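You operate a simulated robot arm through the tools that you are given. There is no shell and no other tool. Be economical: measure what you need, move in short steps, check, and stop when the job is done.

The job below is to be done with a simulated robot arm. You get a single attempt, and the scene is never put back.

TASK
Gauge the teal and purple tubes: good one in the green bin, worn one in the grey.
Fine: tube on the gauge peg, lever forward and back, read the display.
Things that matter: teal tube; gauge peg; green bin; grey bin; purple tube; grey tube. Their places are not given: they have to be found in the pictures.

Only the result counts: the job must be done as asked and must still hold three seconds after the hand-in. Knocking over, shifting, dropping, spilling or breaking anything else fails it.

THE ROBOT
A 7-joint arm with a two-finger parallel gripper, fixed in place. Base frame: the origin is at the foot of the arm, x ahead of it, y to its left, z up; the work surface is at about z = 360. Lengths are in mm, angles in degrees, forces in N, time in s.
With the tool pointing down near the work surface it reaches from about 280 to 500 mm from the base axis. Its first joint turns from -66.0 to 66.0 degrees. Payload 1.57 kg.
The tool frame sits at the grasp point between the pads (the TCP): z along the fingers, y along the line on which they close. The tips reach 30 mm beyond it. The gripper opens to 110 mm. The fingers are 24 mm wide and 12 mm thick; the gripper's body (48 by 112 mm) begins 78 mm behind the TCP.
Orientation is that of the tool frame in the base frame, as [roll, pitch, yaw] about the fixed x, y, z axes, in that order (R = Rz(yaw) Ry(pitch) Rx(roll)). With the fingers straight down and closing along the base's y, the tool's x points along the base's -x, its y along +y and its z along -z.

THE INTERFACE
- The arm moves only by the tool step_arm. Its argument "series" is a list of rows, each a list of 3 entries, a list of its own where there are three numbers: the closure in counts, from 0 (fully open) to 255 (shut), then the shift along the tool's x, y, z in mm, then the turn, a rotation vector about the tool's x, y, z in degrees. In form: [[fingers, [x, y, z], [wx, wy, wz]], ...]. A call has 1 to 20 rows; each row is the pose to reach, as a shift and turn from the pose commanded when the call began, along the tool's axes at that moment. Rows are played at 5 a second. More than 50 mm and 8.6 degrees between two rows, or a gripper value outside its range, and nothing of the call is played. Where a pose cannot be reached the arm comes as near as it can. A force on the tool above 50 N (or 10 N above the force at the start of the call, whichever is more), or a blocked arm, ends the call early, and 0.2 s more pass. Each finger travels about 108 mm/s and halts on what it meets, pressing with about 37 N; the grip force reading is that of the motor and also rises with nothing between the fingers. The clock runs only during rows and for 0.2 s after the last one: add rows that repeat a pose to give the fingers time. The reply holds the time, the measured pose of the TCP, the force on the tool along the base axes, the opening and the grip force, in the units named above and with some noise.
- Cameras (640 x 400 px; columns grow to the right, rows downward): "scene" is fixed at [139.2, -390.1, 1383.4]; the picture's right is [0.93, -0.36, 0.00], its down [-0.27, -0.71, -0.65] and it looks along [0.23, 0.61, -0.76] (base axes); focal length 259 px, centre (320, 200). "wrist" rides on the gripper at [-36, 0, -80] in the tool frame; the picture's right is [0.00, -1.00, 0.00], its down [0.97, 0.00, -0.24] and it looks along [0.24, 0.00, 0.97] (tool axes); focal length 218 px, centre (320, 200).
- capture(camera): a new picture of that camera. It takes no simulated time.
- probe_pixels(camera, pixels): for up to 12 pixels [column, row] of the newest picture of that camera ("zoom" is the newest enlarged one), the place [x, y, z] in the base frame of the surface seen there, good to about 2 mm. It takes no simulated time.
- close_up(camera, box): a new picture of the part [left, top, right, bottom] of that camera's present view, enlarged. It takes no simulated time.
- finish_job(): hands the job in; it is judged then, once.

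Work in short steps. Measure before you move; look again where a grasp or a placing could have gone wrong, and mend it. You have 80 turns and 54 pictures in all, those below and enlarged ones among them. Open the gripper and draw the arm clear of the work before you hand the job in, unless the task says otherwise; then end with one line.

The tools are called after ">>>" by a JSON object that holds its "method" and its "body". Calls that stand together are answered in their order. step_arm: Moves the arm, as the interface text tells. Its arguments: {"type":"object","properties":{"series":{"type":"array"}},"required":["series"]} The other tools are called the same way: capture (camera) takes a picture; probe_pixels (camera, pixels) gives the place of the surface under pixels of a picture; close_up (camera, box) takes an enlarged picture of a part of a camera's view; finish_job () hands the job in.

At the start:

```text
time_s: 0.0
ee_pos: [374.8, 90.5, 1111.9]
tool_rot: [180.0, 0.0, 180.0]
ft_force: [-0.6, 0.7, 0.1]
grip_width: 110.0
finger_force: 0.1
```

scene: 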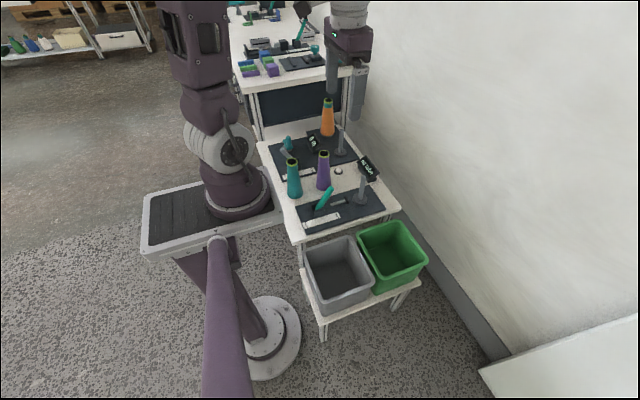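
wrist: 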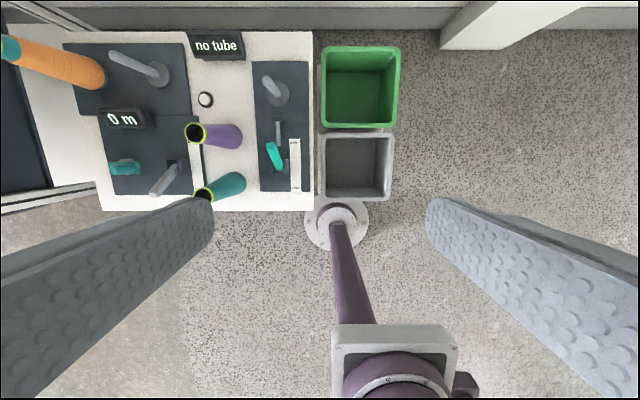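

The scene shows the table with two fixtures, the tubes and the bins. I'll enlarge both views to pick out the parts before measuring.

>>> {"method": "close_up", "body": {"camera": "scene", "box": [240, 80, 440, 240]}}

>>> {"method": "close_up", "body": {"camera": "wrist", "box": [60, 20, 420, 220]}}

```text
2.50 times, centred on (340, 160) of scene
```

zoom: 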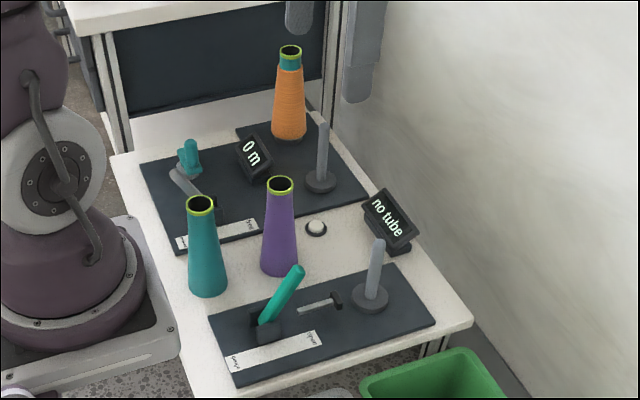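

```text
1.78 times, centred on (240, 120) of wrist
```

zoom: 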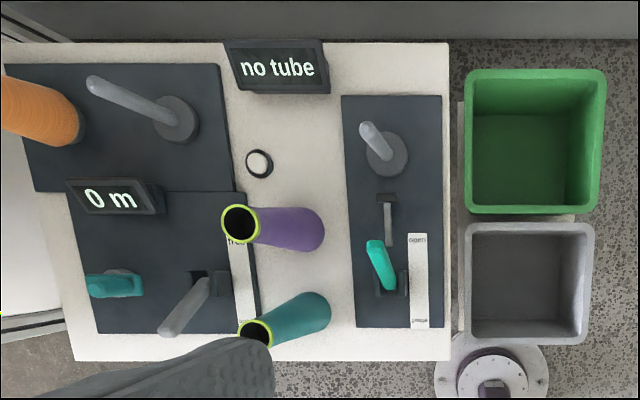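

The right fixture has a peg, a teal lever and the "no tube" display. I'll probe the tubes, peg, lever and bins, and get closer views of the labels.

>>> {"method": "probe_pixels", "body": {"camera": "zoom", "pixels": [[370, 130], [390, 158], [376, 245], [390, 285], [388, 205], [388, 238], [417, 240], [417, 322], [534, 160], [525, 290], [240, 205], [256, 320]]}}

>>> {"method": "close_up", "body": {"camera": "scene", "box": [300, 140, 400, 240]}}

>>> {"method": "close_up", "body": {"camera": "wrist", "box": [240, 50, 320, 210]}}

```text
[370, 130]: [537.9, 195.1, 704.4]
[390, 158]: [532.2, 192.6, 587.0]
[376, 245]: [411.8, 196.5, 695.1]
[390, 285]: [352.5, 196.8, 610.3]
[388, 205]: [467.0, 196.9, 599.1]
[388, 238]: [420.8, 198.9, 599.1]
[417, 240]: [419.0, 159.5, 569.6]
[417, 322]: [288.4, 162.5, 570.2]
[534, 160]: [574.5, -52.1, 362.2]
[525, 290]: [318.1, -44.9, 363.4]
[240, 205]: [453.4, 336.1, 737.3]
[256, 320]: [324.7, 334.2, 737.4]
```

```text
4.00 times, centred on (350, 190) of scene
```

zoom: 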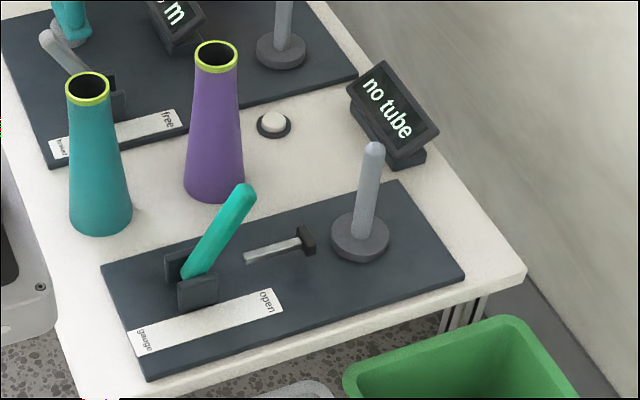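

```text
2.50 times, centred on (280, 130) of wrist
```

zoom: 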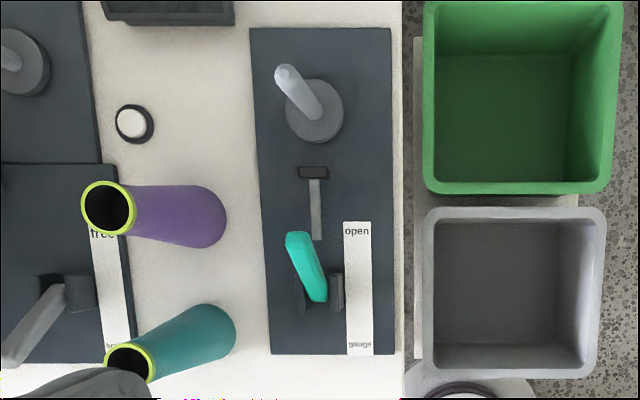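

The lever leans to +x ("open") and its "gauge" end is at low x. Next I'll probe the exact outlines of the bins, tube bases and rims in this zoom.

>>> {"method": "probe_pixels", "body": {"camera": "zoom", "pixels": [[433, 100], [605, 100], [520, 8], [520, 188], [430, 290], [600, 290], [515, 215], [515, 370], [286, 75], [316, 140], [240, 20], [294, 238]]}}

>>> {"method": "probe_pixels", "body": {"camera": "wrist", "pixels": [[186, 133], [205, 133], [195, 124], [243, 137], [235, 147], [206, 186], [245, 183], [240, 194], [220, 165], [272, 78], [277, 95], [205, 99]]}}

>>> {"method": "probe_pixels", "body": {"camera": "scene", "pixels": [[292, 157], [292, 164], [294, 180], [295, 195], [323, 150], [323, 157], [324, 172], [324, 187], [362, 180], [360, 200], [330, 190], [323, 205]]}}

```text
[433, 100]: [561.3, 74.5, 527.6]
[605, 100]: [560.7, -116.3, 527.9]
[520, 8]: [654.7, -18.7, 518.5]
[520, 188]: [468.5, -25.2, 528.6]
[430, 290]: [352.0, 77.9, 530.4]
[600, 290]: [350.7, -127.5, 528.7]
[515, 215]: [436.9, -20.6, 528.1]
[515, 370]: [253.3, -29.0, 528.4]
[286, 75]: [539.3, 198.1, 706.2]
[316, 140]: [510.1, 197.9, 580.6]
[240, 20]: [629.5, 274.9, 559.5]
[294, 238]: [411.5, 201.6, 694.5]
```

```text
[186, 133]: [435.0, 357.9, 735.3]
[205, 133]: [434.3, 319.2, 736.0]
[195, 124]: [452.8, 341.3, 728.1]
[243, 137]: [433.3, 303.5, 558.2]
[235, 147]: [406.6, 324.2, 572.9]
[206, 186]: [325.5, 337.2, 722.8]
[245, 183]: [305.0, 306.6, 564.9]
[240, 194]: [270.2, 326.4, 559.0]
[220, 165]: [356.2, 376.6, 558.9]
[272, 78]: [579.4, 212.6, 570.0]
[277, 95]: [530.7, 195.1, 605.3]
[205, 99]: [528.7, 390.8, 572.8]
```

```text
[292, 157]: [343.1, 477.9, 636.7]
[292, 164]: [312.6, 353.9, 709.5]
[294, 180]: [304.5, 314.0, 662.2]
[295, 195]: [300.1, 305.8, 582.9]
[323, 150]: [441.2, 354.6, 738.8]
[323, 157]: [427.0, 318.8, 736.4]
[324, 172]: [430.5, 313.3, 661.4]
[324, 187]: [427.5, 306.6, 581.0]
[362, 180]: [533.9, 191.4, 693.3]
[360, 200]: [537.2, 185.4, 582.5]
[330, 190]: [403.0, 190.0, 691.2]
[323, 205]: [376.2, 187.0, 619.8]
```

Table z≈559. The purple axis is near (435,338) with its top at 737, teal near (307,336), and the peg at (537,197) with its top at 706. I'll move above purple, TCP z≈880, and look again.

>>> {"method": "step_arm", "body": {"series": [[0, [-7, 31, 29], [0, 0, 0]], [0, [-15, 62, 58], [0, 0, 0]], [0, [-22, 93, 87], [0, 0, 0]], [0, [-30, 124, 116], [0, 0, 0]], [0, [-38, 155, 145], [0, 0, 0]], [0, [-45, 186, 174], [0, 0, 0]], [0, [-52, 217, 203], [0, 0, 0]], [0, [-60, 247, 232], [0, 0, 0]], [0, [-60, 247, 232], [0, 0, 0]]]}}

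>>> {"method": "capture", "body": {"camera": "wrist"}}

```text
time_s: 2.0
ee_pos: [432.6, 339.0, 879.8]
tool_rot: [179.9, 0.0, -180.0]
ft_force: [0.5, -0.2, 0.7]
grip_width: 110.2
finger_force: 0.1
```

```text
47 pictures are left
```

wrist: 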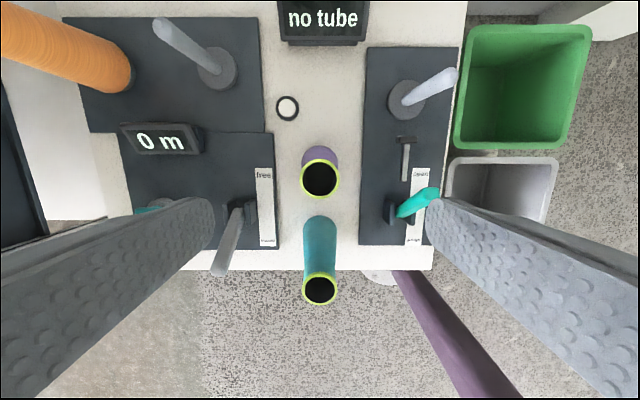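

Both tube tops are in view, purple around (320,180) and teal around (320,289). I'll probe their rims and the peg, lever and winder lever.

>>> {"method": "probe_pixels", "body": {"camera": "wrist", "pixels": [[302, 180], [337, 180], [320, 162], [320, 197], [304, 289], [336, 289], [320, 303], [320, 274], [455, 72], [431, 193], [235, 213], [220, 262]]}}

>>> {"method": "close_up", "body": {"camera": "wrist", "box": [270, 130, 370, 320]}}

```text
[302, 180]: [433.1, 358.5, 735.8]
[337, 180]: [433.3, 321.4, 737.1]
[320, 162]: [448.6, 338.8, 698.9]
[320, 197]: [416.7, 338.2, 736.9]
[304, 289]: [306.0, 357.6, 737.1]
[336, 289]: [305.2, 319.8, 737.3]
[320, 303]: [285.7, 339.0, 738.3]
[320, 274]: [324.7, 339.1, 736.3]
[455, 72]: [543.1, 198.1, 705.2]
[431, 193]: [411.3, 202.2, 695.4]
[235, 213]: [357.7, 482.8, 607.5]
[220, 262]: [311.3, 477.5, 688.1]
```

```text
2.11 times, centred on (320, 225) of wrist
```

zoom: 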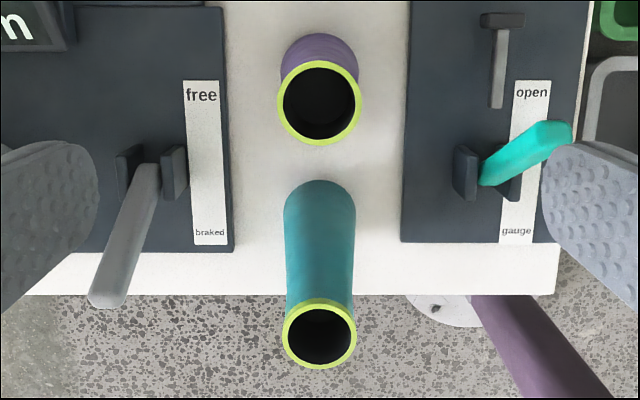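

Purple centre is (434,339) and the gripper is right above it. I'll descend to TCP z≈712 and close.

>>> {"method": "step_arm", "body": {"series": [[0, [0, 0, 40], [0, 0, 0]], [0, [0, 0, 80], [0, 0, 0]], [0, [0, 0, 115], [0, 0, 0]], [0, [0, 0, 145], [0, 0, 0]], [0, [0, 0, 168], [0, 0, 0]], [0, [0, 0, 168], [0, 0, 0]], [110, [0, 0, 168], [0, 0, 0]], [140, [0, 0, 168], [0, 0, 0]], [170, [0, 0, 168], [0, 0, 0]], [200, [0, 0, 168], [0, 0, 0]], [255, [0, 0, 168], [0, 0, 0]], [255, [0, 0, 168], [0, 0, 0]], [255, [0, 0, 168], [0, 0, 0]]]}}

```text
time_s: 4.8
ee_pos: [435.7, 339.4, 710.2]
tool_rot: [-180.0, -0.1, 180.0]
ft_force: [-1.1, -0.4, -0.2]
grip_width: 49.6
finger_force: 36.5
```

The tube is held (49.6 mm, 36 N). I'll lift it 185 mm straight up and check.

>>> {"method": "step_arm", "body": {"series": [[255, [0, 0, -20], [0, 0, 0]], [255, [0, 0, -50], [0, 0, 0]], [255, [0, 0, -85], [0, 0, 0]], [255, [0, 0, -120], [0, 0, 0]], [255, [0, 0, -155], [0, 0, 0]], [255, [0, 0, -185], [0, 0, 0]], [255, [0, 0, -185], [0, 0, 0]]]}}

>>> {"method": "capture", "body": {"camera": "wrist"}}

>>> {"method": "capture", "body": {"camera": "scene"}}

```text
time_s: 6.4
ee_pos: [435.8, 337.7, 896.1]
tool_rot: [180.0, -0.1, 179.9]
ft_force: [-0.3, 0.1, -0.8]
grip_width: 49.3
finger_force: 37.0
```

```text
45 pictures are left
```

wrist: 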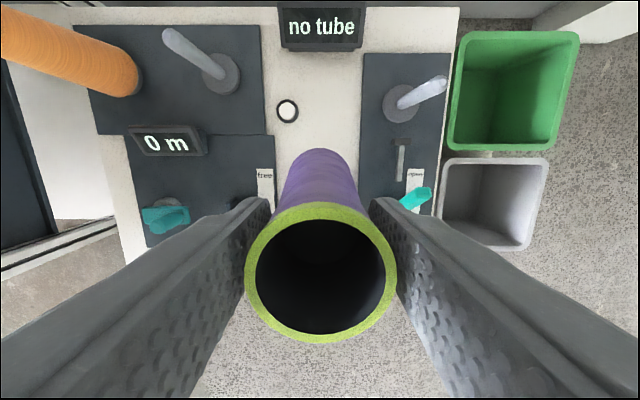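

```text
44 pictures are left
```

scene: 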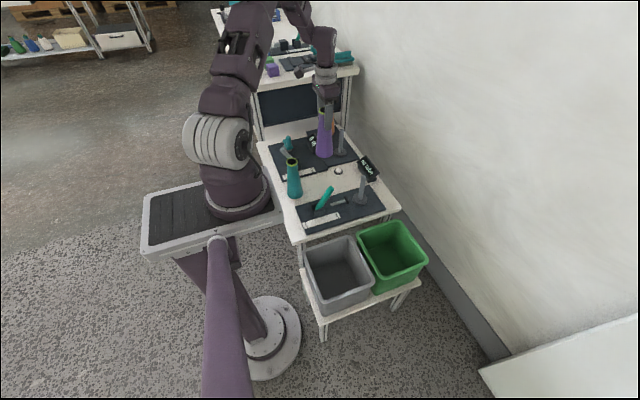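

Purple is held. I'll probe its rim and visible lower edge for tilt, and the peg base disc.

>>> {"method": "probe_pixels", "body": {"camera": "wrist", "pixels": [[320, 337], [320, 208], [250, 270], [391, 270], [320, 150], [384, 105], [422, 112], [400, 86], [402, 122], [440, 84], [405, 100], [290, 175]]}}

>>> {"method": "close_up", "body": {"camera": "scene", "box": [280, 80, 400, 220]}}

>>> {"method": "close_up", "body": {"camera": "wrist", "box": [360, 50, 460, 150]}}

```text
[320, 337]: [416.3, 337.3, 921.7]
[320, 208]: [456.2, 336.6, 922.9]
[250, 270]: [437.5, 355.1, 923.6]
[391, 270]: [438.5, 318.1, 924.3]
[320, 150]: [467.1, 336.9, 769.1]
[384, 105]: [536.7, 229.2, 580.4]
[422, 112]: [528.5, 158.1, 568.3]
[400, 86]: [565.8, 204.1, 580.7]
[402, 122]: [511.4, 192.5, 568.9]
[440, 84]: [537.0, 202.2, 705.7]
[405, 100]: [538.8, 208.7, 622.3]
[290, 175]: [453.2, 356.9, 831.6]
```

```text
2.86 times, centred on (340, 150) of scene
```

zoom: 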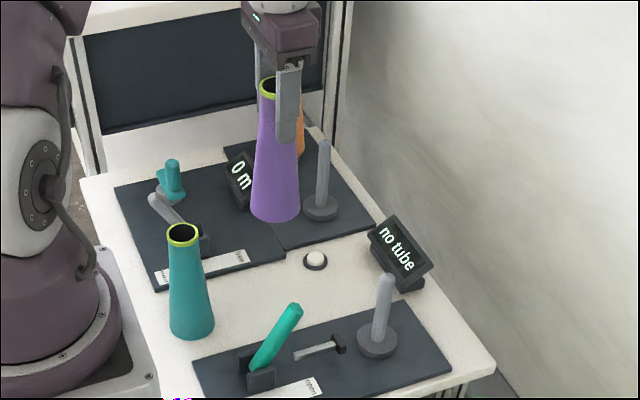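

```text
4.00 times, centred on (410, 100) of wrist
```

zoom: 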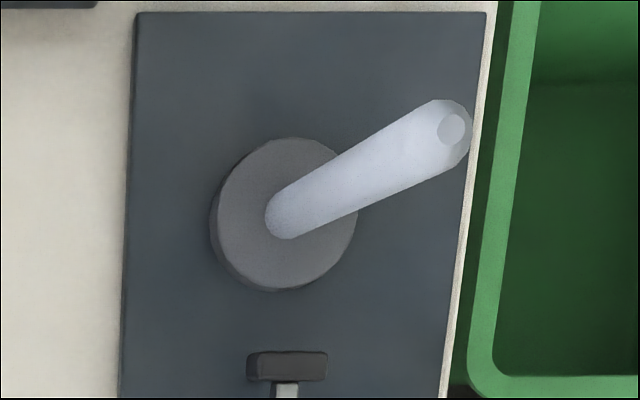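

Tilt looks nil: radius goes evenly from 19 mm at the rim to about 30 mm near the base. One more set of probes will fix the peg axis.

>>> {"method": "probe_pixels", "body": {"camera": "zoom", "pixels": [[452, 128], [440, 112], [465, 145], [435, 140], [222, 205], [353, 225], [290, 143], [285, 280], [276, 200], [288, 236], [256, 365], [320, 365]]}}

```text
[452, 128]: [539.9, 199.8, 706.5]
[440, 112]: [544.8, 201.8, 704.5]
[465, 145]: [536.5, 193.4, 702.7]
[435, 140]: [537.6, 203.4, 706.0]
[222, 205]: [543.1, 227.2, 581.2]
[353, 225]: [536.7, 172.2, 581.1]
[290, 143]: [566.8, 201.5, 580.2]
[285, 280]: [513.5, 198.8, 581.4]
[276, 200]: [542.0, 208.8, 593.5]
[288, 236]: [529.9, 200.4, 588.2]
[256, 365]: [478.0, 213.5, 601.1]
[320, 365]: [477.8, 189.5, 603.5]
```

The peg axis is at (540,200). With 38 mm clearance over it, I'll carry the tube there and check reach.

>>> {"method": "step_arm", "body": {"series": [[255, [-15, -20, 0], [0, 0, 0]], [255, [-38, -50, 0], [0, 0, 0]], [255, [-61, -80, 0], [0, 0, 0]], [255, [-84, -110, 0], [0, 0, 0]], [255, [-98, -130, 0], [0, 0, 0]], [255, [-104, -137, 0], [0, 0, 0]], [255, [-104, -137, 0], [0, 0, 0]], [255, [-104, -137, 0], [0, 0, 0]]]}}

>>> {"method": "capture", "body": {"camera": "wrist"}}

>>> {"method": "close_up", "body": {"camera": "scene", "box": [300, 80, 420, 220]}}

```text
time_s: 8.2
ee_pos: [538.9, 199.5, 895.9]
tool_rot: [-180.0, 0.0, -179.9]
ft_force: [0.8, 0.3, 0.7]
grip_width: 49.6
finger_force: 37.2
```

```text
41 pictures are left
```

wrist: 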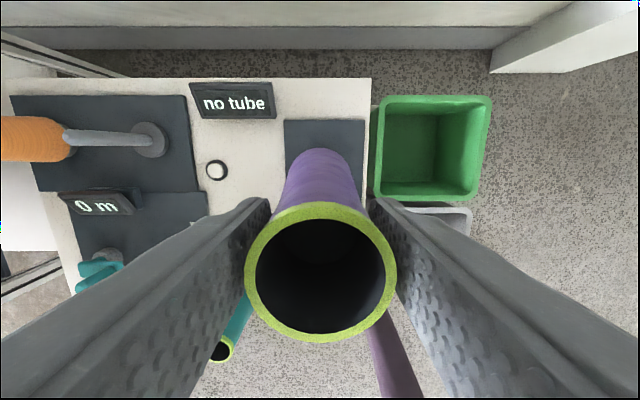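

```text
2.86 times, centred on (360, 150) of scene
```

zoom: 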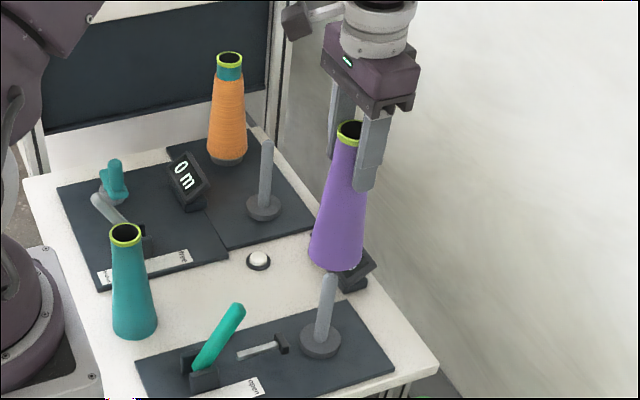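

The tube sits over the peg at (539,199.5). I'll lower 155 mm, stopping if force rises.

>>> {"method": "step_arm", "body": {"series": [[255, [-0.5, 0.5, 30], [0, 0, 0]], [255, [-0.5, 0.5, 50], [0, 0, 0]], [255, [-0.5, 0.5, 70], [0, 0, 0]], [255, [-0.5, 0.5, 90], [0, 0, 0]], [255, [-0.5, 0.5, 110], [0, 0, 0]], [255, [-0.5, 0.5, 130], [0, 0, 0]], [255, [-0.5, 0.5, 145], [0, 0, 0]], [255, [-0.5, 0.5, 155], [0, 0, 0]], [255, [-0.5, 0.5, 155], [0, 0, 0]]]}}

>>> {"method": "close_up", "body": {"camera": "scene", "box": [300, 80, 420, 220]}}

```text
time_s: 10.2
ee_pos: [539.6, 199.6, 740.8]
tool_rot: [179.9, 0.0, 179.9]
ft_force: [0.3, 0.6, -0.2]
grip_width: 49.4
finger_force: 36.5
```

```text
2.86 times, centred on (360, 150) of scene
```

zoom: 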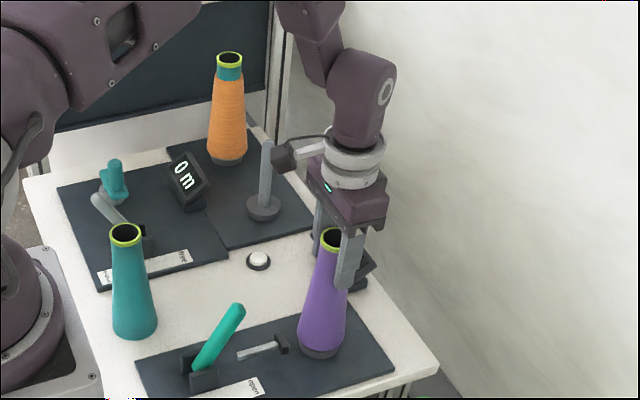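

No contact yet, and the tube bottom is about 8 mm above the disc. I'll go down in small steps until contact.

>>> {"method": "step_arm", "body": {"series": [[255, [0, 0, 3], [0, 0, 0]], [255, [0, 0, 6], [0, 0, 0]], [255, [0, 0, 8], [0, 0, 0]], [255, [0, 0, 9], [0, 0, 0]], [255, [0, 0, 9], [0, 0, 0]]]}}

```text
time_s: 11.4
ee_pos: [538.2, 200.7, 732.0]
tool_rot: [180.0, 0.0, 179.9]
ft_force: [-0.2, -3.6, 2.4]
grip_width: 49.5
finger_force: 37.5
```

Contact is starting at about 2.4 N. I'll press 1 mm more and then open the fingers slowly and equally.

>>> {"method": "step_arm", "body": {"series": [[255, [0, 0, 1], [0, 0, 0]], [255, [0, 0, 1], [0, 0, 0]], [130, [0, 0, 1], [0, 0, 0]], [110, [0, 0, 1], [0, 0, 0]], [70, [0, 0, 1], [0, 0, 0]], [0, [0, 0, 1], [0, 0, 0]], [0, [0, 0, 1], [0, 0, 0]], [0, [0, 0, -20], [0, 0, 0]], [0, [0, 0, -55], [0, 0, 0]], [0, [0, 0, -90], [0, 0, 0]], [0, [0, 0, -90], [0, 0, 0]]]}}

>>> {"method": "capture", "body": {"camera": "wrist"}}

>>> {"method": "close_up", "body": {"camera": "scene", "box": [300, 80, 420, 220]}}

```text
time_s: 13.8
ee_pos: [539.8, 200.7, 823.9]
tool_rot: [-180.0, -0.1, -180.0]
ft_force: [-0.6, 0.7, -0.1]
grip_width: 109.8
finger_force: 0.0
```

```text
38 pictures are left
```

wrist: 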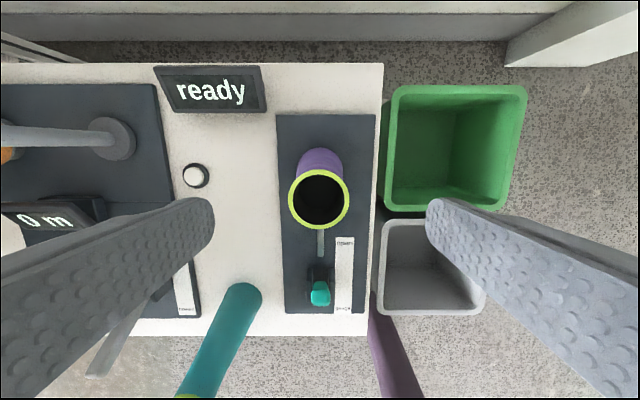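

```text
2.86 times, centred on (360, 150) of scene
```

zoom: 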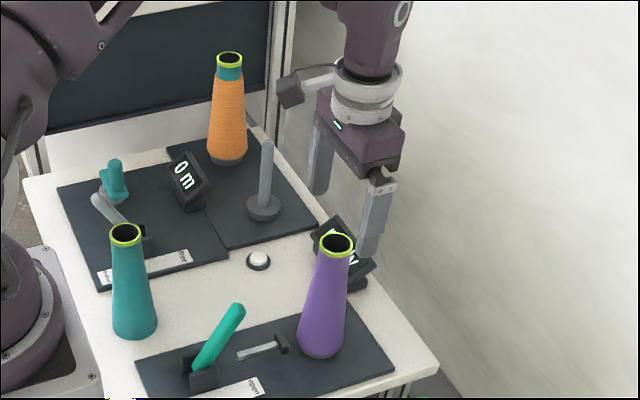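

The display reads "ready". Next I'll move over the lever handle at (400,200), grip it between fingers closing along y, and check.

>>> {"method": "step_arm", "body": {"series": [[0, [30, 0, 0], [0, 0, 0]], [0, [70, 0, 0], [0, 0, 0]], [0, [110, 0, 0], [0, 0, 0]], [0, [140, 0, 0], [0, 0, 0]], [0, [140, 0, 0], [0, 0, 0]], [0, [140, 0, 40], [0, 0, 0]], [0, [140, 0, 80], [0, 0, 0]], [0, [140, 0, 115], [0, 0, 0]], [0, [140, 0, 141], [0, 0, 0]], [0, [140, 0, 141], [0, 0, 0]]]}}

>>> {"method": "close_up", "body": {"camera": "scene", "box": [280, 130, 400, 230]}}

>>> {"method": "capture", "body": {"camera": "wrist"}}

```text
time_s: 16.0
ee_pos: [398.0, 200.9, 683.1]
tool_rot: [180.0, 0.0, 179.8]
ft_force: [-0.1, -0.2, 0.4]
grip_width: 110.1
finger_force: 0.1
```

```text
4.00 times, centred on (340, 180) of scene
```

zoom: 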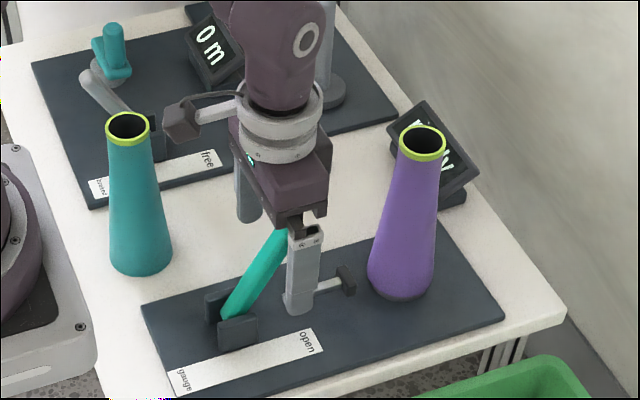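

```text
35 pictures are left
```

wrist: 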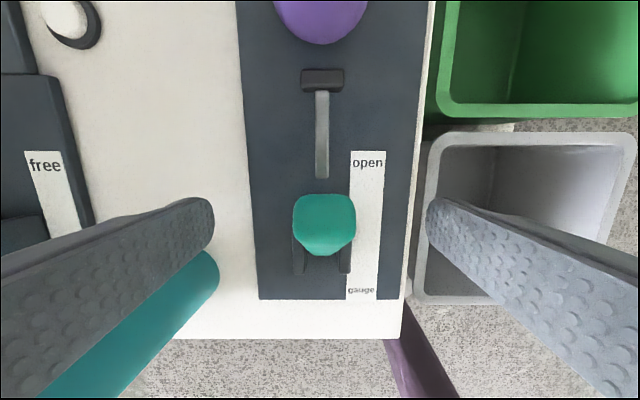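

The lever handle sits between the pads at (323,225). I'll close on it.

>>> {"method": "step_arm", "body": {"series": [[120, [0, 0, 0], [0, 0, 0]], [170, [0, 0, 0], [0, 0, 0]], [200, [0, 0, 0], [0, 0, 0]], [255, [0, 0, 0], [0, 0, 0]], [255, [0, 0, 0], [0, 0, 0]]]}}

```text
time_s: 17.2
ee_pos: [398.6, 200.4, 681.9]
tool_rot: [-179.9, 0.0, 179.9]
ft_force: [1.6, -15.5, 1.6]
grip_width: 21.7
finger_force: 35.1
```

The lever is gripped (21.7 mm) with a small side load, so I'll shift y by −1. I'll swing it about the pivot near (350, 585) towards "gauge".

>>> {"method": "step_arm", "body": {"series": [[255, [5, -1, -2.3], [0, 0, 0]], [255, [18.7, -1, -7.3], [0, 0, 0]], [255, [28, -1, -9.5], [0, 0, 0]], [255, [37.3, -1, -10.9], [0, 0, 0]], [255, [47, -1, -11.4], [0, 0, 0]], [255, [56.2, -1, -11.2], [0, 0, 0]], [255, [65.5, -1, -10.2], [0, 0, 0]], [255, [74.8, -1, -8.3], [0, 0, 0]], [255, [83.8, -1, -5.6], [0, 0, 0]], [255, [92.7, -1, -2.1], [0, 0, 0]], [255, [97.2, -1, 0], [0, 0, 0]], [255, [97.2, -1, 0], [0, 0, 0]]]}}

>>> {"method": "close_up", "body": {"camera": "scene", "box": [280, 130, 400, 230]}}

>>> {"method": "capture", "body": {"camera": "wrist"}}

```text
time_s: 19.8
ee_pos: [301.0, 198.5, 681.1]
tool_rot: [-179.9, -0.1, -180.0]
ft_force: [7.3, -17.0, 3.9]
grip_width: 21.9
finger_force: 34.5
```

```text
4.00 times, centred on (340, 180) of scene
```

zoom: 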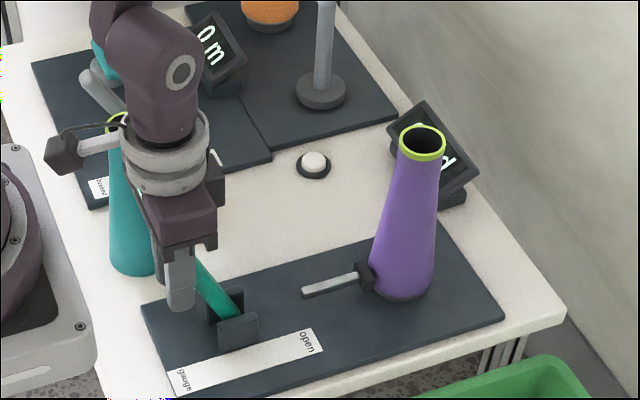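

```text
33 pictures are left
```

wrist: 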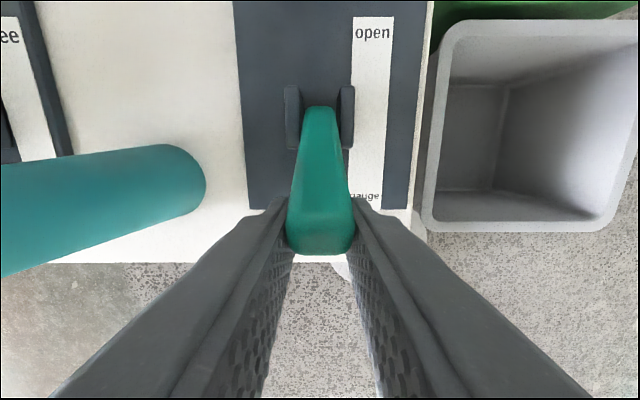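

The jaw has touched the tube and the display, mostly hidden, has changed. I'll nudge a few mm towards the end stop, then swing the lever back to "open".

>>> {"method": "step_arm", "body": {"series": [[255, [3, 0, 2], [0, 0, 0]], [255, [5, 0, 3], [0, 0, 0]], [255, [5, 0, 3], [0, 0, 0]]]}}

>>> {"method": "close_up", "body": {"camera": "scene", "box": [340, 140, 400, 190]}}

```text
time_s: 20.6
ee_pos: [296.0, 200.0, 679.1]
tool_rot: [-180.0, -0.1, 179.9]
ft_force: [4.8, -18.0, 11.6]
grip_width: 21.5
finger_force: 34.8
```

```text
8.00 times, centred on (370, 165) of scene
```

zoom: 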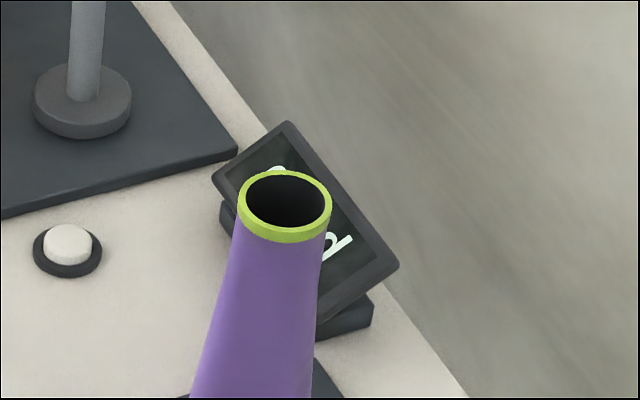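

I'll swing the lever back to "open" along the reverse arc.

>>> {"method": "step_arm", "body": {"series": [[255, [-10, 0, -5], [0, 0, 0]], [255, [-18.7, 0, -8.6], [0, 0, 0]], [255, [-27.8, 0, -11.3], [0, 0, 0]], [255, [-37, 0, -13.2], [0, 0, 0]], [255, [-46.4, 0, -14.2], [0, 0, 0]], [255, [-55.9, 0, -14.5], [0, 0, 0]], [255, [-65.3, 0, -13.9], [0, 0, 0]], [255, [-74.7, 0, -12.5], [0, 0, 0]], [255, [-83.9, 0, -10.3], [0, 0, 0]], [255, [-92.9, 0, -7.3], [0, 0, 0]], [255, [-102.6, 0, -3], [0, 0, 0]], [255, [-105.5, 0, -1.5], [0, 0, 0]], [255, [-105.5, 0, -1.5], [0, 0, 0]]]}}

>>> {"method": "close_up", "body": {"camera": "scene", "box": [280, 130, 400, 230]}}

```text
time_s: 23.4
ee_pos: [400.6, 199.7, 680.3]
tool_rot: [-179.9, -0.1, -180.0]
ft_force: [-27.2, -3.8, 18.7]
grip_width: 22.1
finger_force: 34.5
```

```text
4.00 times, centred on (340, 180) of scene
```

zoom: 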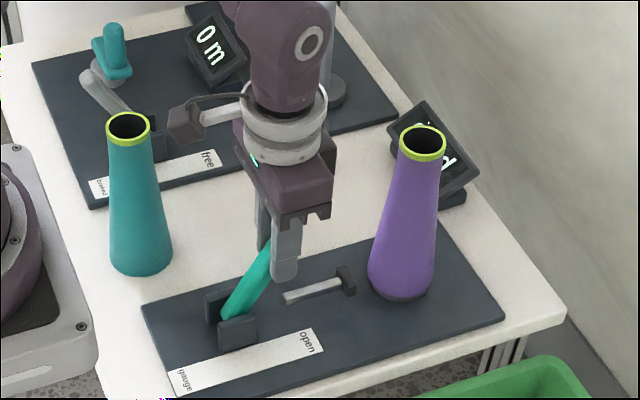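

The lever is at its open stop (27 N) and the jaw has retracted. I'll release, rise, and move above the purple tube to read the display with the wrist camera.

>>> {"method": "step_arm", "body": {"series": [[255, [2, 0, -0.5], [0, 0, 0]], [180, [2, 0, -0.5], [0, 0, 0]], [100, [2, 0, -0.5], [0, 0, 0]], [0, [2, 0, -0.5], [0, 0, 0]], [0, [2, 0, -40], [0, 0, 0]], [0, [2, 0, -80], [0, 0, 0]], [0, [2, 0, -120], [0, 0, 0]], [0, [2, 0, -150], [0, 0, 0]], [0, [-38, 0, -150], [0, 0, 0]], [0, [-78, 0, -150], [0, 0, 0]], [0, [-118, 0, -150], [0, 0, 0]], [0, [-138.5, 0, -150], [0, 0, 0]], [0, [-138.5, 0, -150], [0, 0, 0]]]}}

>>> {"method": "capture", "body": {"camera": "wrist"}}

```text
time_s: 26.2
ee_pos: [541.2, 199.1, 830.7]
tool_rot: [180.0, 0.0, 179.9]
ft_force: [0.6, 0.5, 0.3]
grip_width: 109.9
finger_force: 0.1
```

```text
30 pictures are left
```

wrist: 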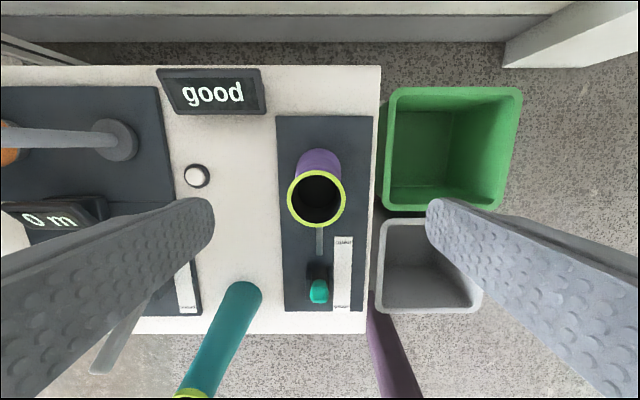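

The display reads "good", so purple goes in the green bin. I'll probe the rim for centring and the bin floor.

>>> {"method": "probe_pixels", "body": {"camera": "wrist", "pixels": [[290, 199], [343, 199], [316, 224], [316, 173], [440, 150], [470, 150], [395, 150], [515, 150], [455, 92], [450, 205]]}}

```text
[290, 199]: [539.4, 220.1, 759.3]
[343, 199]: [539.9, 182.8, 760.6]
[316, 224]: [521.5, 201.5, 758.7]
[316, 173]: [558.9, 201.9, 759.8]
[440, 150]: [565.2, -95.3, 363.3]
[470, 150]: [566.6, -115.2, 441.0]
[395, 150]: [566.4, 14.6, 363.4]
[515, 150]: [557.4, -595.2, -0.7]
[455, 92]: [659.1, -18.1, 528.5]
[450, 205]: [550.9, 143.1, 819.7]
```

Purple's centre is (540,201.5) and its top is at 759.5. I'll descend, grip it 26 mm below the rim, and lift it off the peg.

>>> {"method": "step_arm", "body": {"series": [[0, [0, 2, 35], [0, 0, 0]], [0, [0, 2, 70], [0, 0, 0]], [0, [0, 2, 98], [0, 0, 0]], [0, [0, 2, 98], [0, 0, 0]], [110, [0, 2, 98], [0, 0, 0]], [140, [0, 2, 98], [0, 0, 0]], [170, [0, 2, 98], [0, 0, 0]], [255, [0, 2, 98], [0, 0, 0]], [255, [0, 2, 98], [0, 0, 0]], [255, [0, 2, 98], [0, 0, 0]], [255, [0, 2, 85], [0, 0, 0]], [255, [0, 2, 60], [0, 0, 0]], [255, [0, 2, 30], [0, 0, 0]], [255, [0, 2, 0], [0, 0, 0]], [255, [0, 2, -35], [0, 0, 0]], [255, [0, 2, -70], [0, 0, 0]], [255, [0, 2, -70], [0, 0, 0]]]}}

>>> {"method": "capture", "body": {"camera": "wrist"}}

```text
time_s: 29.8
ee_pos: [543.1, 201.9, 901.4]
tool_rot: [180.0, 0.0, 179.9]
ft_force: [0.5, 0.9, -0.7]
grip_width: 49.5
finger_force: 37.4
```

```text
29 pictures are left
```

wrist: 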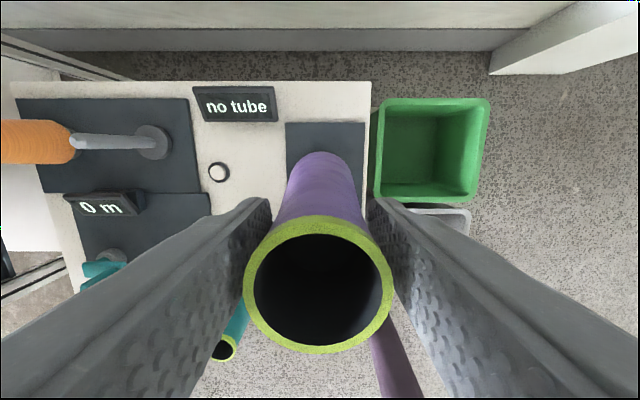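

Purple is off the peg. I'll carry it across to (530,-20) above the green bin.

>>> {"method": "step_arm", "body": {"series": [[255, [2, -20, 0], [0, 0, 0]], [255, [4, -60, 0], [0, 0, 0]], [255, [7, -105, 0], [0, 0, 0]], [255, [10, -150, 0], [0, 0, 0]], [255, [12, -195, 0], [0, 0, 0]], [255, [12, -222, 0], [0, 0, 0]], [255, [12, -222, 0], [0, 0, 0]], [255, [12, -222, 40], [0, 0, 0]], [255, [12, -222, 80], [0, 0, 0]], [255, [12, -222, 120], [0, 0, 0]], [255, [12, -222, 140], [0, 0, 0]], [255, [12, -222, 140], [0, 0, 0]]]}}

>>> {"method": "capture", "body": {"camera": "scene"}}

>>> {"method": "capture", "body": {"camera": "wrist"}}

```text
time_s: 32.4
ee_pos: [528.9, -19.5, 758.8]
tool_rot: [180.0, 0.0, 179.9]
ft_force: [-1.0, 0.4, -1.6]
grip_width: 49.3
finger_force: 36.8
```

```text
28 pictures are left
```

scene: 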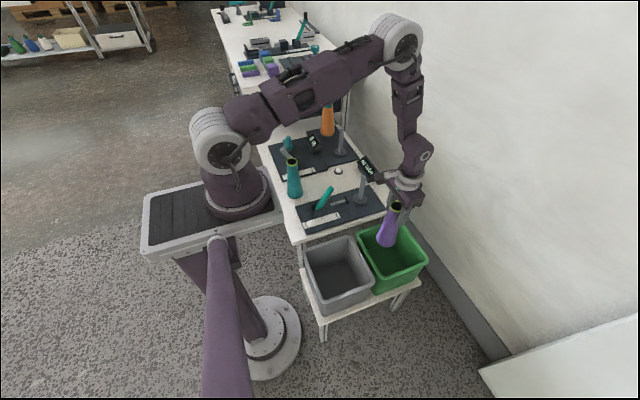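

```text
27 pictures are left
```

wrist: 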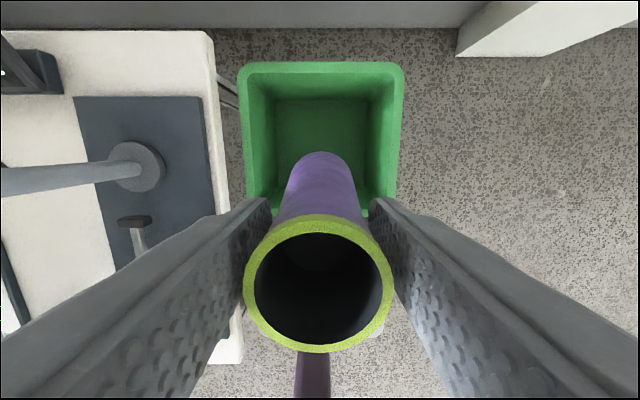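

The tube is above the green bin, centred. I'll lower it to just over the floor, using x≈538.

>>> {"method": "step_arm", "body": {"series": [[255, [-8, 0, 30], [0, 0, 0]], [255, [-8, 0, 65], [0, 0, 0]], [255, [-8, 0, 100], [0, 0, 0]], [255, [-8, 0, 135], [0, 0, 0]], [255, [-8, 0, 170], [0, 0, 0]], [255, [-8, 0, 200], [0, 0, 0]], [255, [-8, 0, 220], [0, 0, 0]], [255, [-8, 0, 232], [0, 0, 0]], [255, [-8, 0, 232], [0, 0, 0]]]}}

>>> {"method": "capture", "body": {"camera": "wrist"}}

```text
time_s: 34.4
ee_pos: [535.8, -20.6, 527.9]
tool_rot: [-180.0, 0.0, 180.0]
ft_force: [0.4, 0.6, -1.3]
grip_width: 49.3
finger_force: 37.2
```

```text
26 pictures are left
```

wrist: 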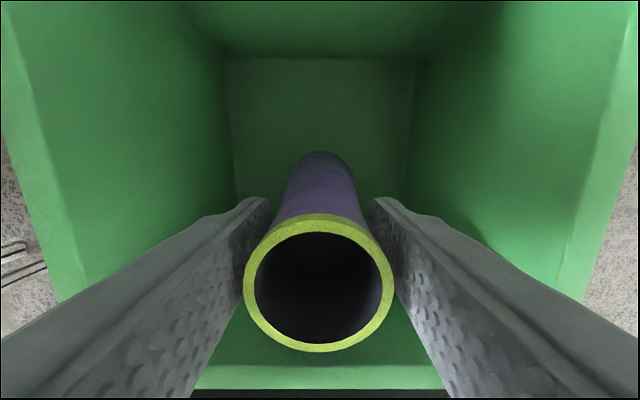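

The tube is inside the bin, about 13 mm above the floor. I'll lower it in small steps to contact.

>>> {"method": "step_arm", "body": {"series": [[255, [0, 0, 4], [0, 0, 0]], [255, [0, 0, 8], [0, 0, 0]], [255, [0, 0, 11], [0, 0, 0]], [255, [0, 0, 13], [0, 0, 0]], [255, [0, 0, 13], [0, 0, 0]]]}}

```text
time_s: 35.6
ee_pos: [536.2, -19.8, 514.6]
tool_rot: [-179.9, 0.0, 179.9]
ft_force: [-0.3, 0.1, -0.1]
grip_width: 49.5
finger_force: 36.5
```

There's no contact yet, so I'll go down a few mm more.

>>> {"method": "step_arm", "body": {"series": [[255, [0, 0, 1.5], [0, 0, 0]], [255, [0, 0, 3], [0, 0, 0]], [255, [0, 0, 3], [0, 0, 0]]]}}

```text
time_s: 36.4
ee_pos: [538.6, -20.0, 512.9]
tool_rot: [180.0, 0.0, 180.0]
ft_force: [-8.2, -4.1, 41.4]
grip_width: 49.7
finger_force: 37.1
```

Contact with the floor at 41 N. I'll ease up 1.5 mm, open moderately and retreat upward.

>>> {"method": "step_arm", "body": {"series": [[255, [0, 0, -1.8], [0, 0, 0]], [255, [0, 0, -1.8], [0, 0, 0]], [130, [0, 0, -1.8], [0, 0, 0]], [110, [0, 0, -1.8], [0, 0, 0]], [70, [0, 0, -1.8], [0, 0, 0]], [40, [0, 0, -1.8], [0, 0, 0]], [40, [0, 0, -1.8], [0, 0, 0]], [40, [0, 0, -40], [0, 0, 0]], [40, [0, 0, -80], [0, 0, 0]], [40, [0, 0, -120], [0, 0, 0]], [40, [0, 0, -165], [0, 0, 0]], [40, [0, 0, -210], [0, 0, 0]], [40, [0, 0, -255], [0, 0, 0]], [40, [0, 0, -300], [0, 0, 0]], [40, [0, 0, -345], [0, 0, 0]], [40, [0, 0, -370], [0, 0, 0]], [40, [0, 0, -370], [0, 0, 0]]]}}

>>> {"method": "capture", "body": {"camera": "wrist"}}

```text
time_s: 40.0
ee_pos: [537.9, -19.8, 883.0]
tool_rot: [180.0, 0.0, -180.0]
ft_force: [-0.1, 0.5, -1.2]
grip_width: 92.5
finger_force: 0.1
```

```text
25 pictures are left
```

wrist: 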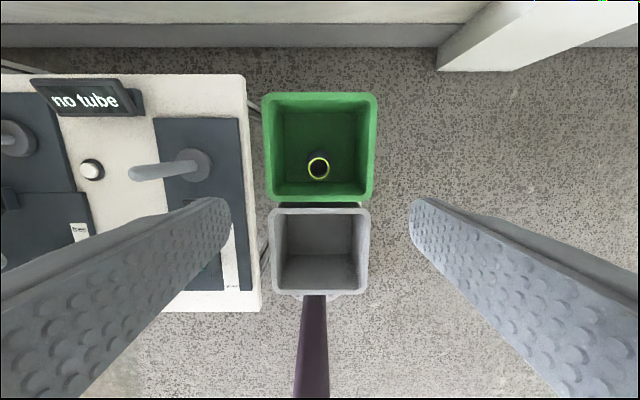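

Purple stands in the green bin at (318,167). Next I'll move above the teal tube at (305.5,339).

>>> {"method": "step_arm", "body": {"series": [[0, [10, 15, 0], [0, 0, 0]], [0, [32, 50, 0], [0, 0, 0]], [0, [55, 85, 0], [0, 0, 0]], [0, [78, 120, 0], [0, 0, 0]], [0, [100, 155, 0], [0, 0, 0]], [0, [123, 190, 0], [0, 0, 0]], [0, [145, 225, 0], [0, 0, 0]], [0, [168, 260, 0], [0, 0, 0]], [0, [190, 295, 0], [0, 0, 0]], [0, [213, 330, 0], [0, 0, 0]], [0, [228, 352, 0], [0, 0, 0]], [0, [232.4, 359, 0], [0, 0, 0]], [0, [232.4, 359, 0], [0, 0, 0]]]}}

>>> {"method": "capture", "body": {"camera": "wrist"}}

```text
time_s: 42.8
ee_pos: [304.3, 339.5, 881.1]
tool_rot: [180.0, 0.0, -180.0]
ft_force: [0.5, 0.3, -0.2]
grip_width: 110.3
finger_force: 0.1
```

```text
24 pictures are left
```

wrist: 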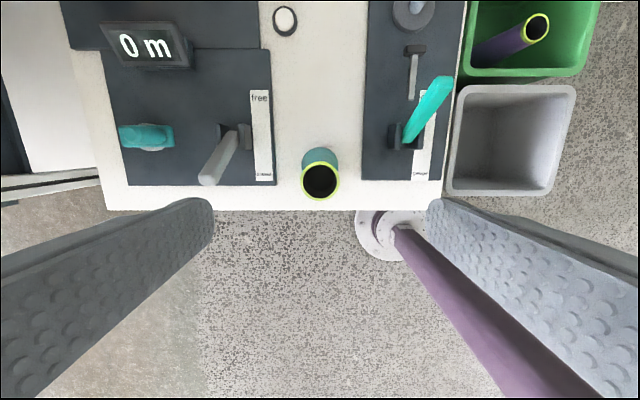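

The gripper is centred over teal (rim at (320,181)). I'll descend, grip at z≈711, and lift.

>>> {"method": "step_arm", "body": {"series": [[0, [0, 0, 40], [0, 0, 0]], [0, [0, 0, 80], [0, 0, 0]], [0, [0, 0, 115], [0, 0, 0]], [0, [0, 0, 145], [0, 0, 0]], [0, [0, 0, 170], [0, 0, 0]], [0, [0, 0, 170], [0, 0, 0]], [110, [0, 0, 170], [0, 0, 0]], [140, [0, 0, 170], [0, 0, 0]], [170, [0, 0, 170], [0, 0, 0]], [255, [0, 0, 170], [0, 0, 0]], [255, [0, 0, 170], [0, 0, 0]], [255, [0, 0, 170], [0, 0, 0]], [255, [0, 0, 155], [0, 0, 0]], [255, [0, 0, 125], [0, 0, 0]], [255, [0, 0, 90], [0, 0, 0]], [255, [0, 0, 55], [0, 0, 0]], [255, [0, 0, 20], [0, 0, 0]], [255, [0, 0, -15], [0, 0, 0]], [255, [0, 0, -15], [0, 0, 0]]]}}

>>> {"method": "capture", "body": {"camera": "wrist"}}

```text
time_s: 46.8
ee_pos: [305.5, 340.6, 898.7]
tool_rot: [-180.0, 0.1, 180.0]
ft_force: [0.3, 0.0, -1.0]
grip_width: 49.1
finger_force: 36.9
out of reach, approached as far as the arm can: row 5
```

```text
23 pictures are left
```

wrist: 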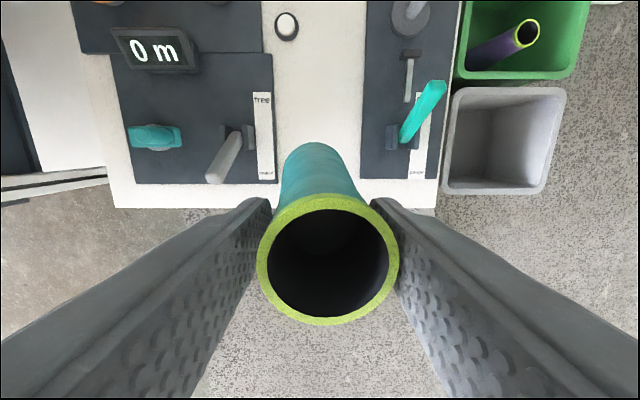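

Teal is held, but its rim sits a little right of centre at (328,260). I'll probe the rim and the body for offset and tilt.

>>> {"method": "probe_pixels", "body": {"camera": "wrist", "pixels": [[261, 260], [395, 260], [328, 320], [328, 200], [317, 144], [284, 180], [350, 175], [285, 196], [361, 193]]}}

>>> {"method": "close_up", "body": {"camera": "scene", "box": [250, 80, 370, 220]}}

```text
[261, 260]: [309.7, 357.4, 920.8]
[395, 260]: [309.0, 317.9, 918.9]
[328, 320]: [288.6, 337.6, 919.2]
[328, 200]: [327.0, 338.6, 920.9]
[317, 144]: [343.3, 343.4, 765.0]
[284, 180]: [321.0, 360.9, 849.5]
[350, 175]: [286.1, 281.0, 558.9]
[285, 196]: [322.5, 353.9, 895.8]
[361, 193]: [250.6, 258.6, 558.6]
```

```text
2.86 times, centred on (310, 150) of scene
```

zoom: 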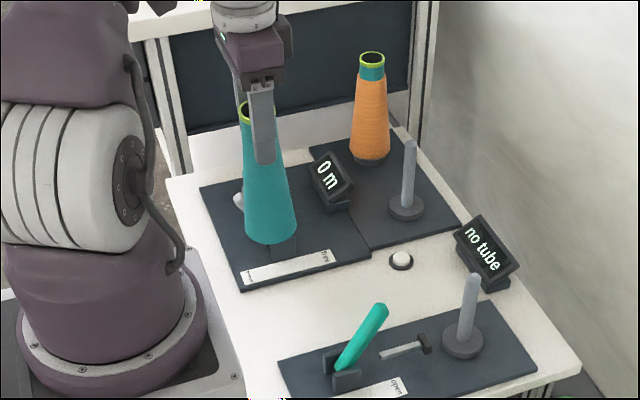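

Teal leans about 2° (bottom toward +y), so I'll add a 2.2° turn about tool x while carrying it to the peg. Then I'll measure again.

>>> {"method": "step_arm", "body": {"series": [[255, [-20, -12, 0], [0.3, 0, 0]], [255, [-55, -33, 0], [0.7, 0, 0]], [255, [-95, -57, 0], [1.1, 0, 0]], [255, [-135, -81, 0], [1.5, 0, 0]], [255, [-175, -105, 0], [1.9, 0, 0]], [255, [-210, -126, 0], [2.2, 0, 0]], [255, [-231, -138.5, 0], [2.2, 0, 0]], [255, [-231, -138.5, 0], [2.2, 0, 0]], [255, [-231, -138.5, 0], [2.2, 0, 0]]]}}

>>> {"method": "capture", "body": {"camera": "wrist"}}

>>> {"method": "close_up", "body": {"camera": "scene", "box": [310, 90, 410, 210]}}

```text
time_s: 48.8
ee_pos: [535.1, 199.9, 895.4]
tool_rot: [-177.8, 0.0, -180.0]
ft_force: [-0.3, 1.0, 0.0]
grip_width: 48.9
finger_force: 37.3
```

```text
21 pictures are left
```

wrist: 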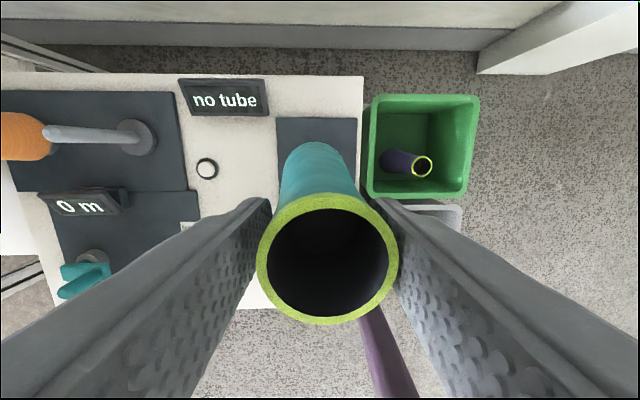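

```text
3.33 times, centred on (360, 150) of scene
```

zoom: 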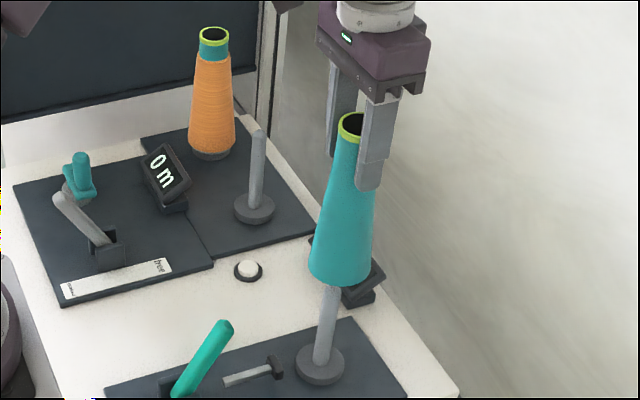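

I'll probe the teal rim and lower edge for alignment with the peg axis.

>>> {"method": "probe_pixels", "body": {"camera": "wrist", "pixels": [[261, 260], [395, 260], [328, 320], [328, 200], [317, 145], [284, 180]]}}

>>> {"method": "probe_pixels", "body": {"camera": "zoom", "pixels": [[315, 265], [340, 275], [366, 275], [345, 150], [340, 210]]}}

```text
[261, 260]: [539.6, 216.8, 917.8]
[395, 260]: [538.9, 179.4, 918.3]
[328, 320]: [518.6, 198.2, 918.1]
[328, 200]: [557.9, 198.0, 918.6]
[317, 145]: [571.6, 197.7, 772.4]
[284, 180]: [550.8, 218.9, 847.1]
```

```text
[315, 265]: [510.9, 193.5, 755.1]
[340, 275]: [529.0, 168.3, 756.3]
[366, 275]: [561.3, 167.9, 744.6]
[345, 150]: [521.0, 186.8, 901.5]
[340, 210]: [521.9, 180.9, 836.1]
```

The axis is near (540,198) and vertical. I'll shift y by +2 and lower 150 mm.

>>> {"method": "step_arm", "body": {"series": [[255, [-0.5, 2, 30], [0, 0, 0]], [255, [-0.5, 2, 50], [0, 0, 0]], [255, [-0.5, 2, 70], [0, 0, 0]], [255, [-0.5, 2, 90], [0, 0, 0]], [255, [-0.5, 2, 110], [0, 0, 0]], [255, [-0.5, 2, 130], [0, 0, 0]], [255, [-0.5, 2, 145], [0, 0, 0]], [255, [-0.5, 2, 152], [0, 0, 0]], [255, [-0.5, 2, 152], [0, 0, 0]]]}}

```text
time_s: 50.8
ee_pos: [535.1, 197.6, 745.7]
tool_rot: [-177.7, -0.1, 180.0]
ft_force: [-0.2, 0.0, -0.2]
grip_width: 48.9
finger_force: 37.5
```

The tilted tool axis drifted y by −4.5 mm (no contact force). I'll correct that, then lower gently to contact.

>>> {"method": "step_arm", "body": {"series": [[255, [-1, 4, 0], [0, 0, 0]], [255, [-1, 4.2, 2], [0, 0, 0]], [255, [-1, 4.3, 4], [0, 0, 0]], [255, [-1, 4.4, 6], [0, 0, 0]], [255, [-1, 4.4, 7.5], [0, 0, 0]], [255, [-1, 4.4, 7.5], [0, 0, 0]]]}}

```text
time_s: 52.2
ee_pos: [537.3, 202.1, 738.0]
tool_rot: [-177.8, 0.0, 180.0]
ft_force: [0.0, 1.5, 7.9]
grip_width: 48.9
finger_force: 36.6
```

Seated with about 8 N. I'll open slowly, rise, and level the tool.

>>> {"method": "step_arm", "body": {"series": [[130, [0, 0, 0], [0, 0, 0]], [110, [0, 0, 0], [0, 0, 0]], [70, [0, 0, 0], [0, 0, 0]], [0, [0, 0, 0], [0, 0, 0]], [0, [0, 0, 0], [0, 0, 0]], [0, [0, 0, -25], [0, 0, 0]], [0, [0, 0, -60], [0, 0, 0]], [0, [0, 0, -92], [-2.2, 0, 0]], [0, [0, 0, -92], [-2.2, 0, 0]]]}}

>>> {"method": "capture", "body": {"camera": "wrist"}}

```text
time_s: 54.2
ee_pos: [536.6, 206.7, 829.3]
tool_rot: [180.0, 0.0, -179.9]
ft_force: [0.9, 0.2, 0.2]
grip_width: 109.8
finger_force: 0.0
```

```text
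19 pictures are left
```

wrist: 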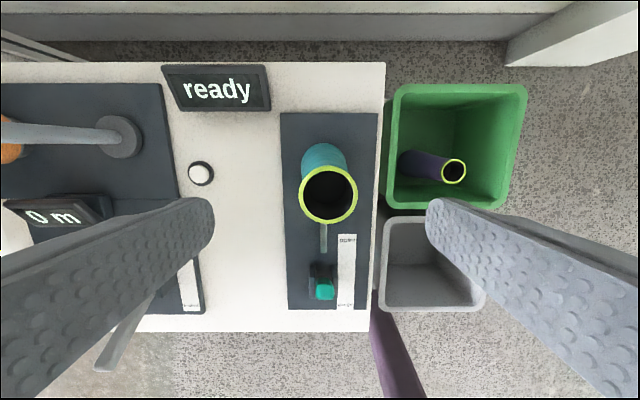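

The display reads "ready". I'll move to the lever at (400,199.5,682) as before and grip it.

>>> {"method": "step_arm", "body": {"series": [[0, [30, -7, 0], [0, 0, 0]], [0, [70, -7, 0], [0, 0, 0]], [0, [110, -7, 0], [0, 0, 0]], [0, [137, -7, 0], [0, 0, 0]], [0, [137, -7, 0], [0, 0, 0]], [0, [137, -7, 40], [0, 0, 0]], [0, [137, -7, 80], [0, 0, 0]], [0, [137, -7, 120], [0, 0, 0]], [0, [137, -7, 147], [0, 0, 0]], [0, [137, -7, 147], [0, 0, 0]], [120, [137, -7, 147], [0, 0, 0]], [170, [137, -7, 147], [0, 0, 0]], [200, [137, -7, 147], [0, 0, 0]], [255, [137, -7, 147], [0, 0, 0]], [255, [137, -7, 147], [0, 0, 0]]]}}

```text
time_s: 57.4
ee_pos: [399.2, 199.2, 681.5]
tool_rot: [179.9, 0.0, -180.0]
ft_force: [0.0, 8.2, -6.3]
grip_width: 21.7
finger_force: 34.3
```

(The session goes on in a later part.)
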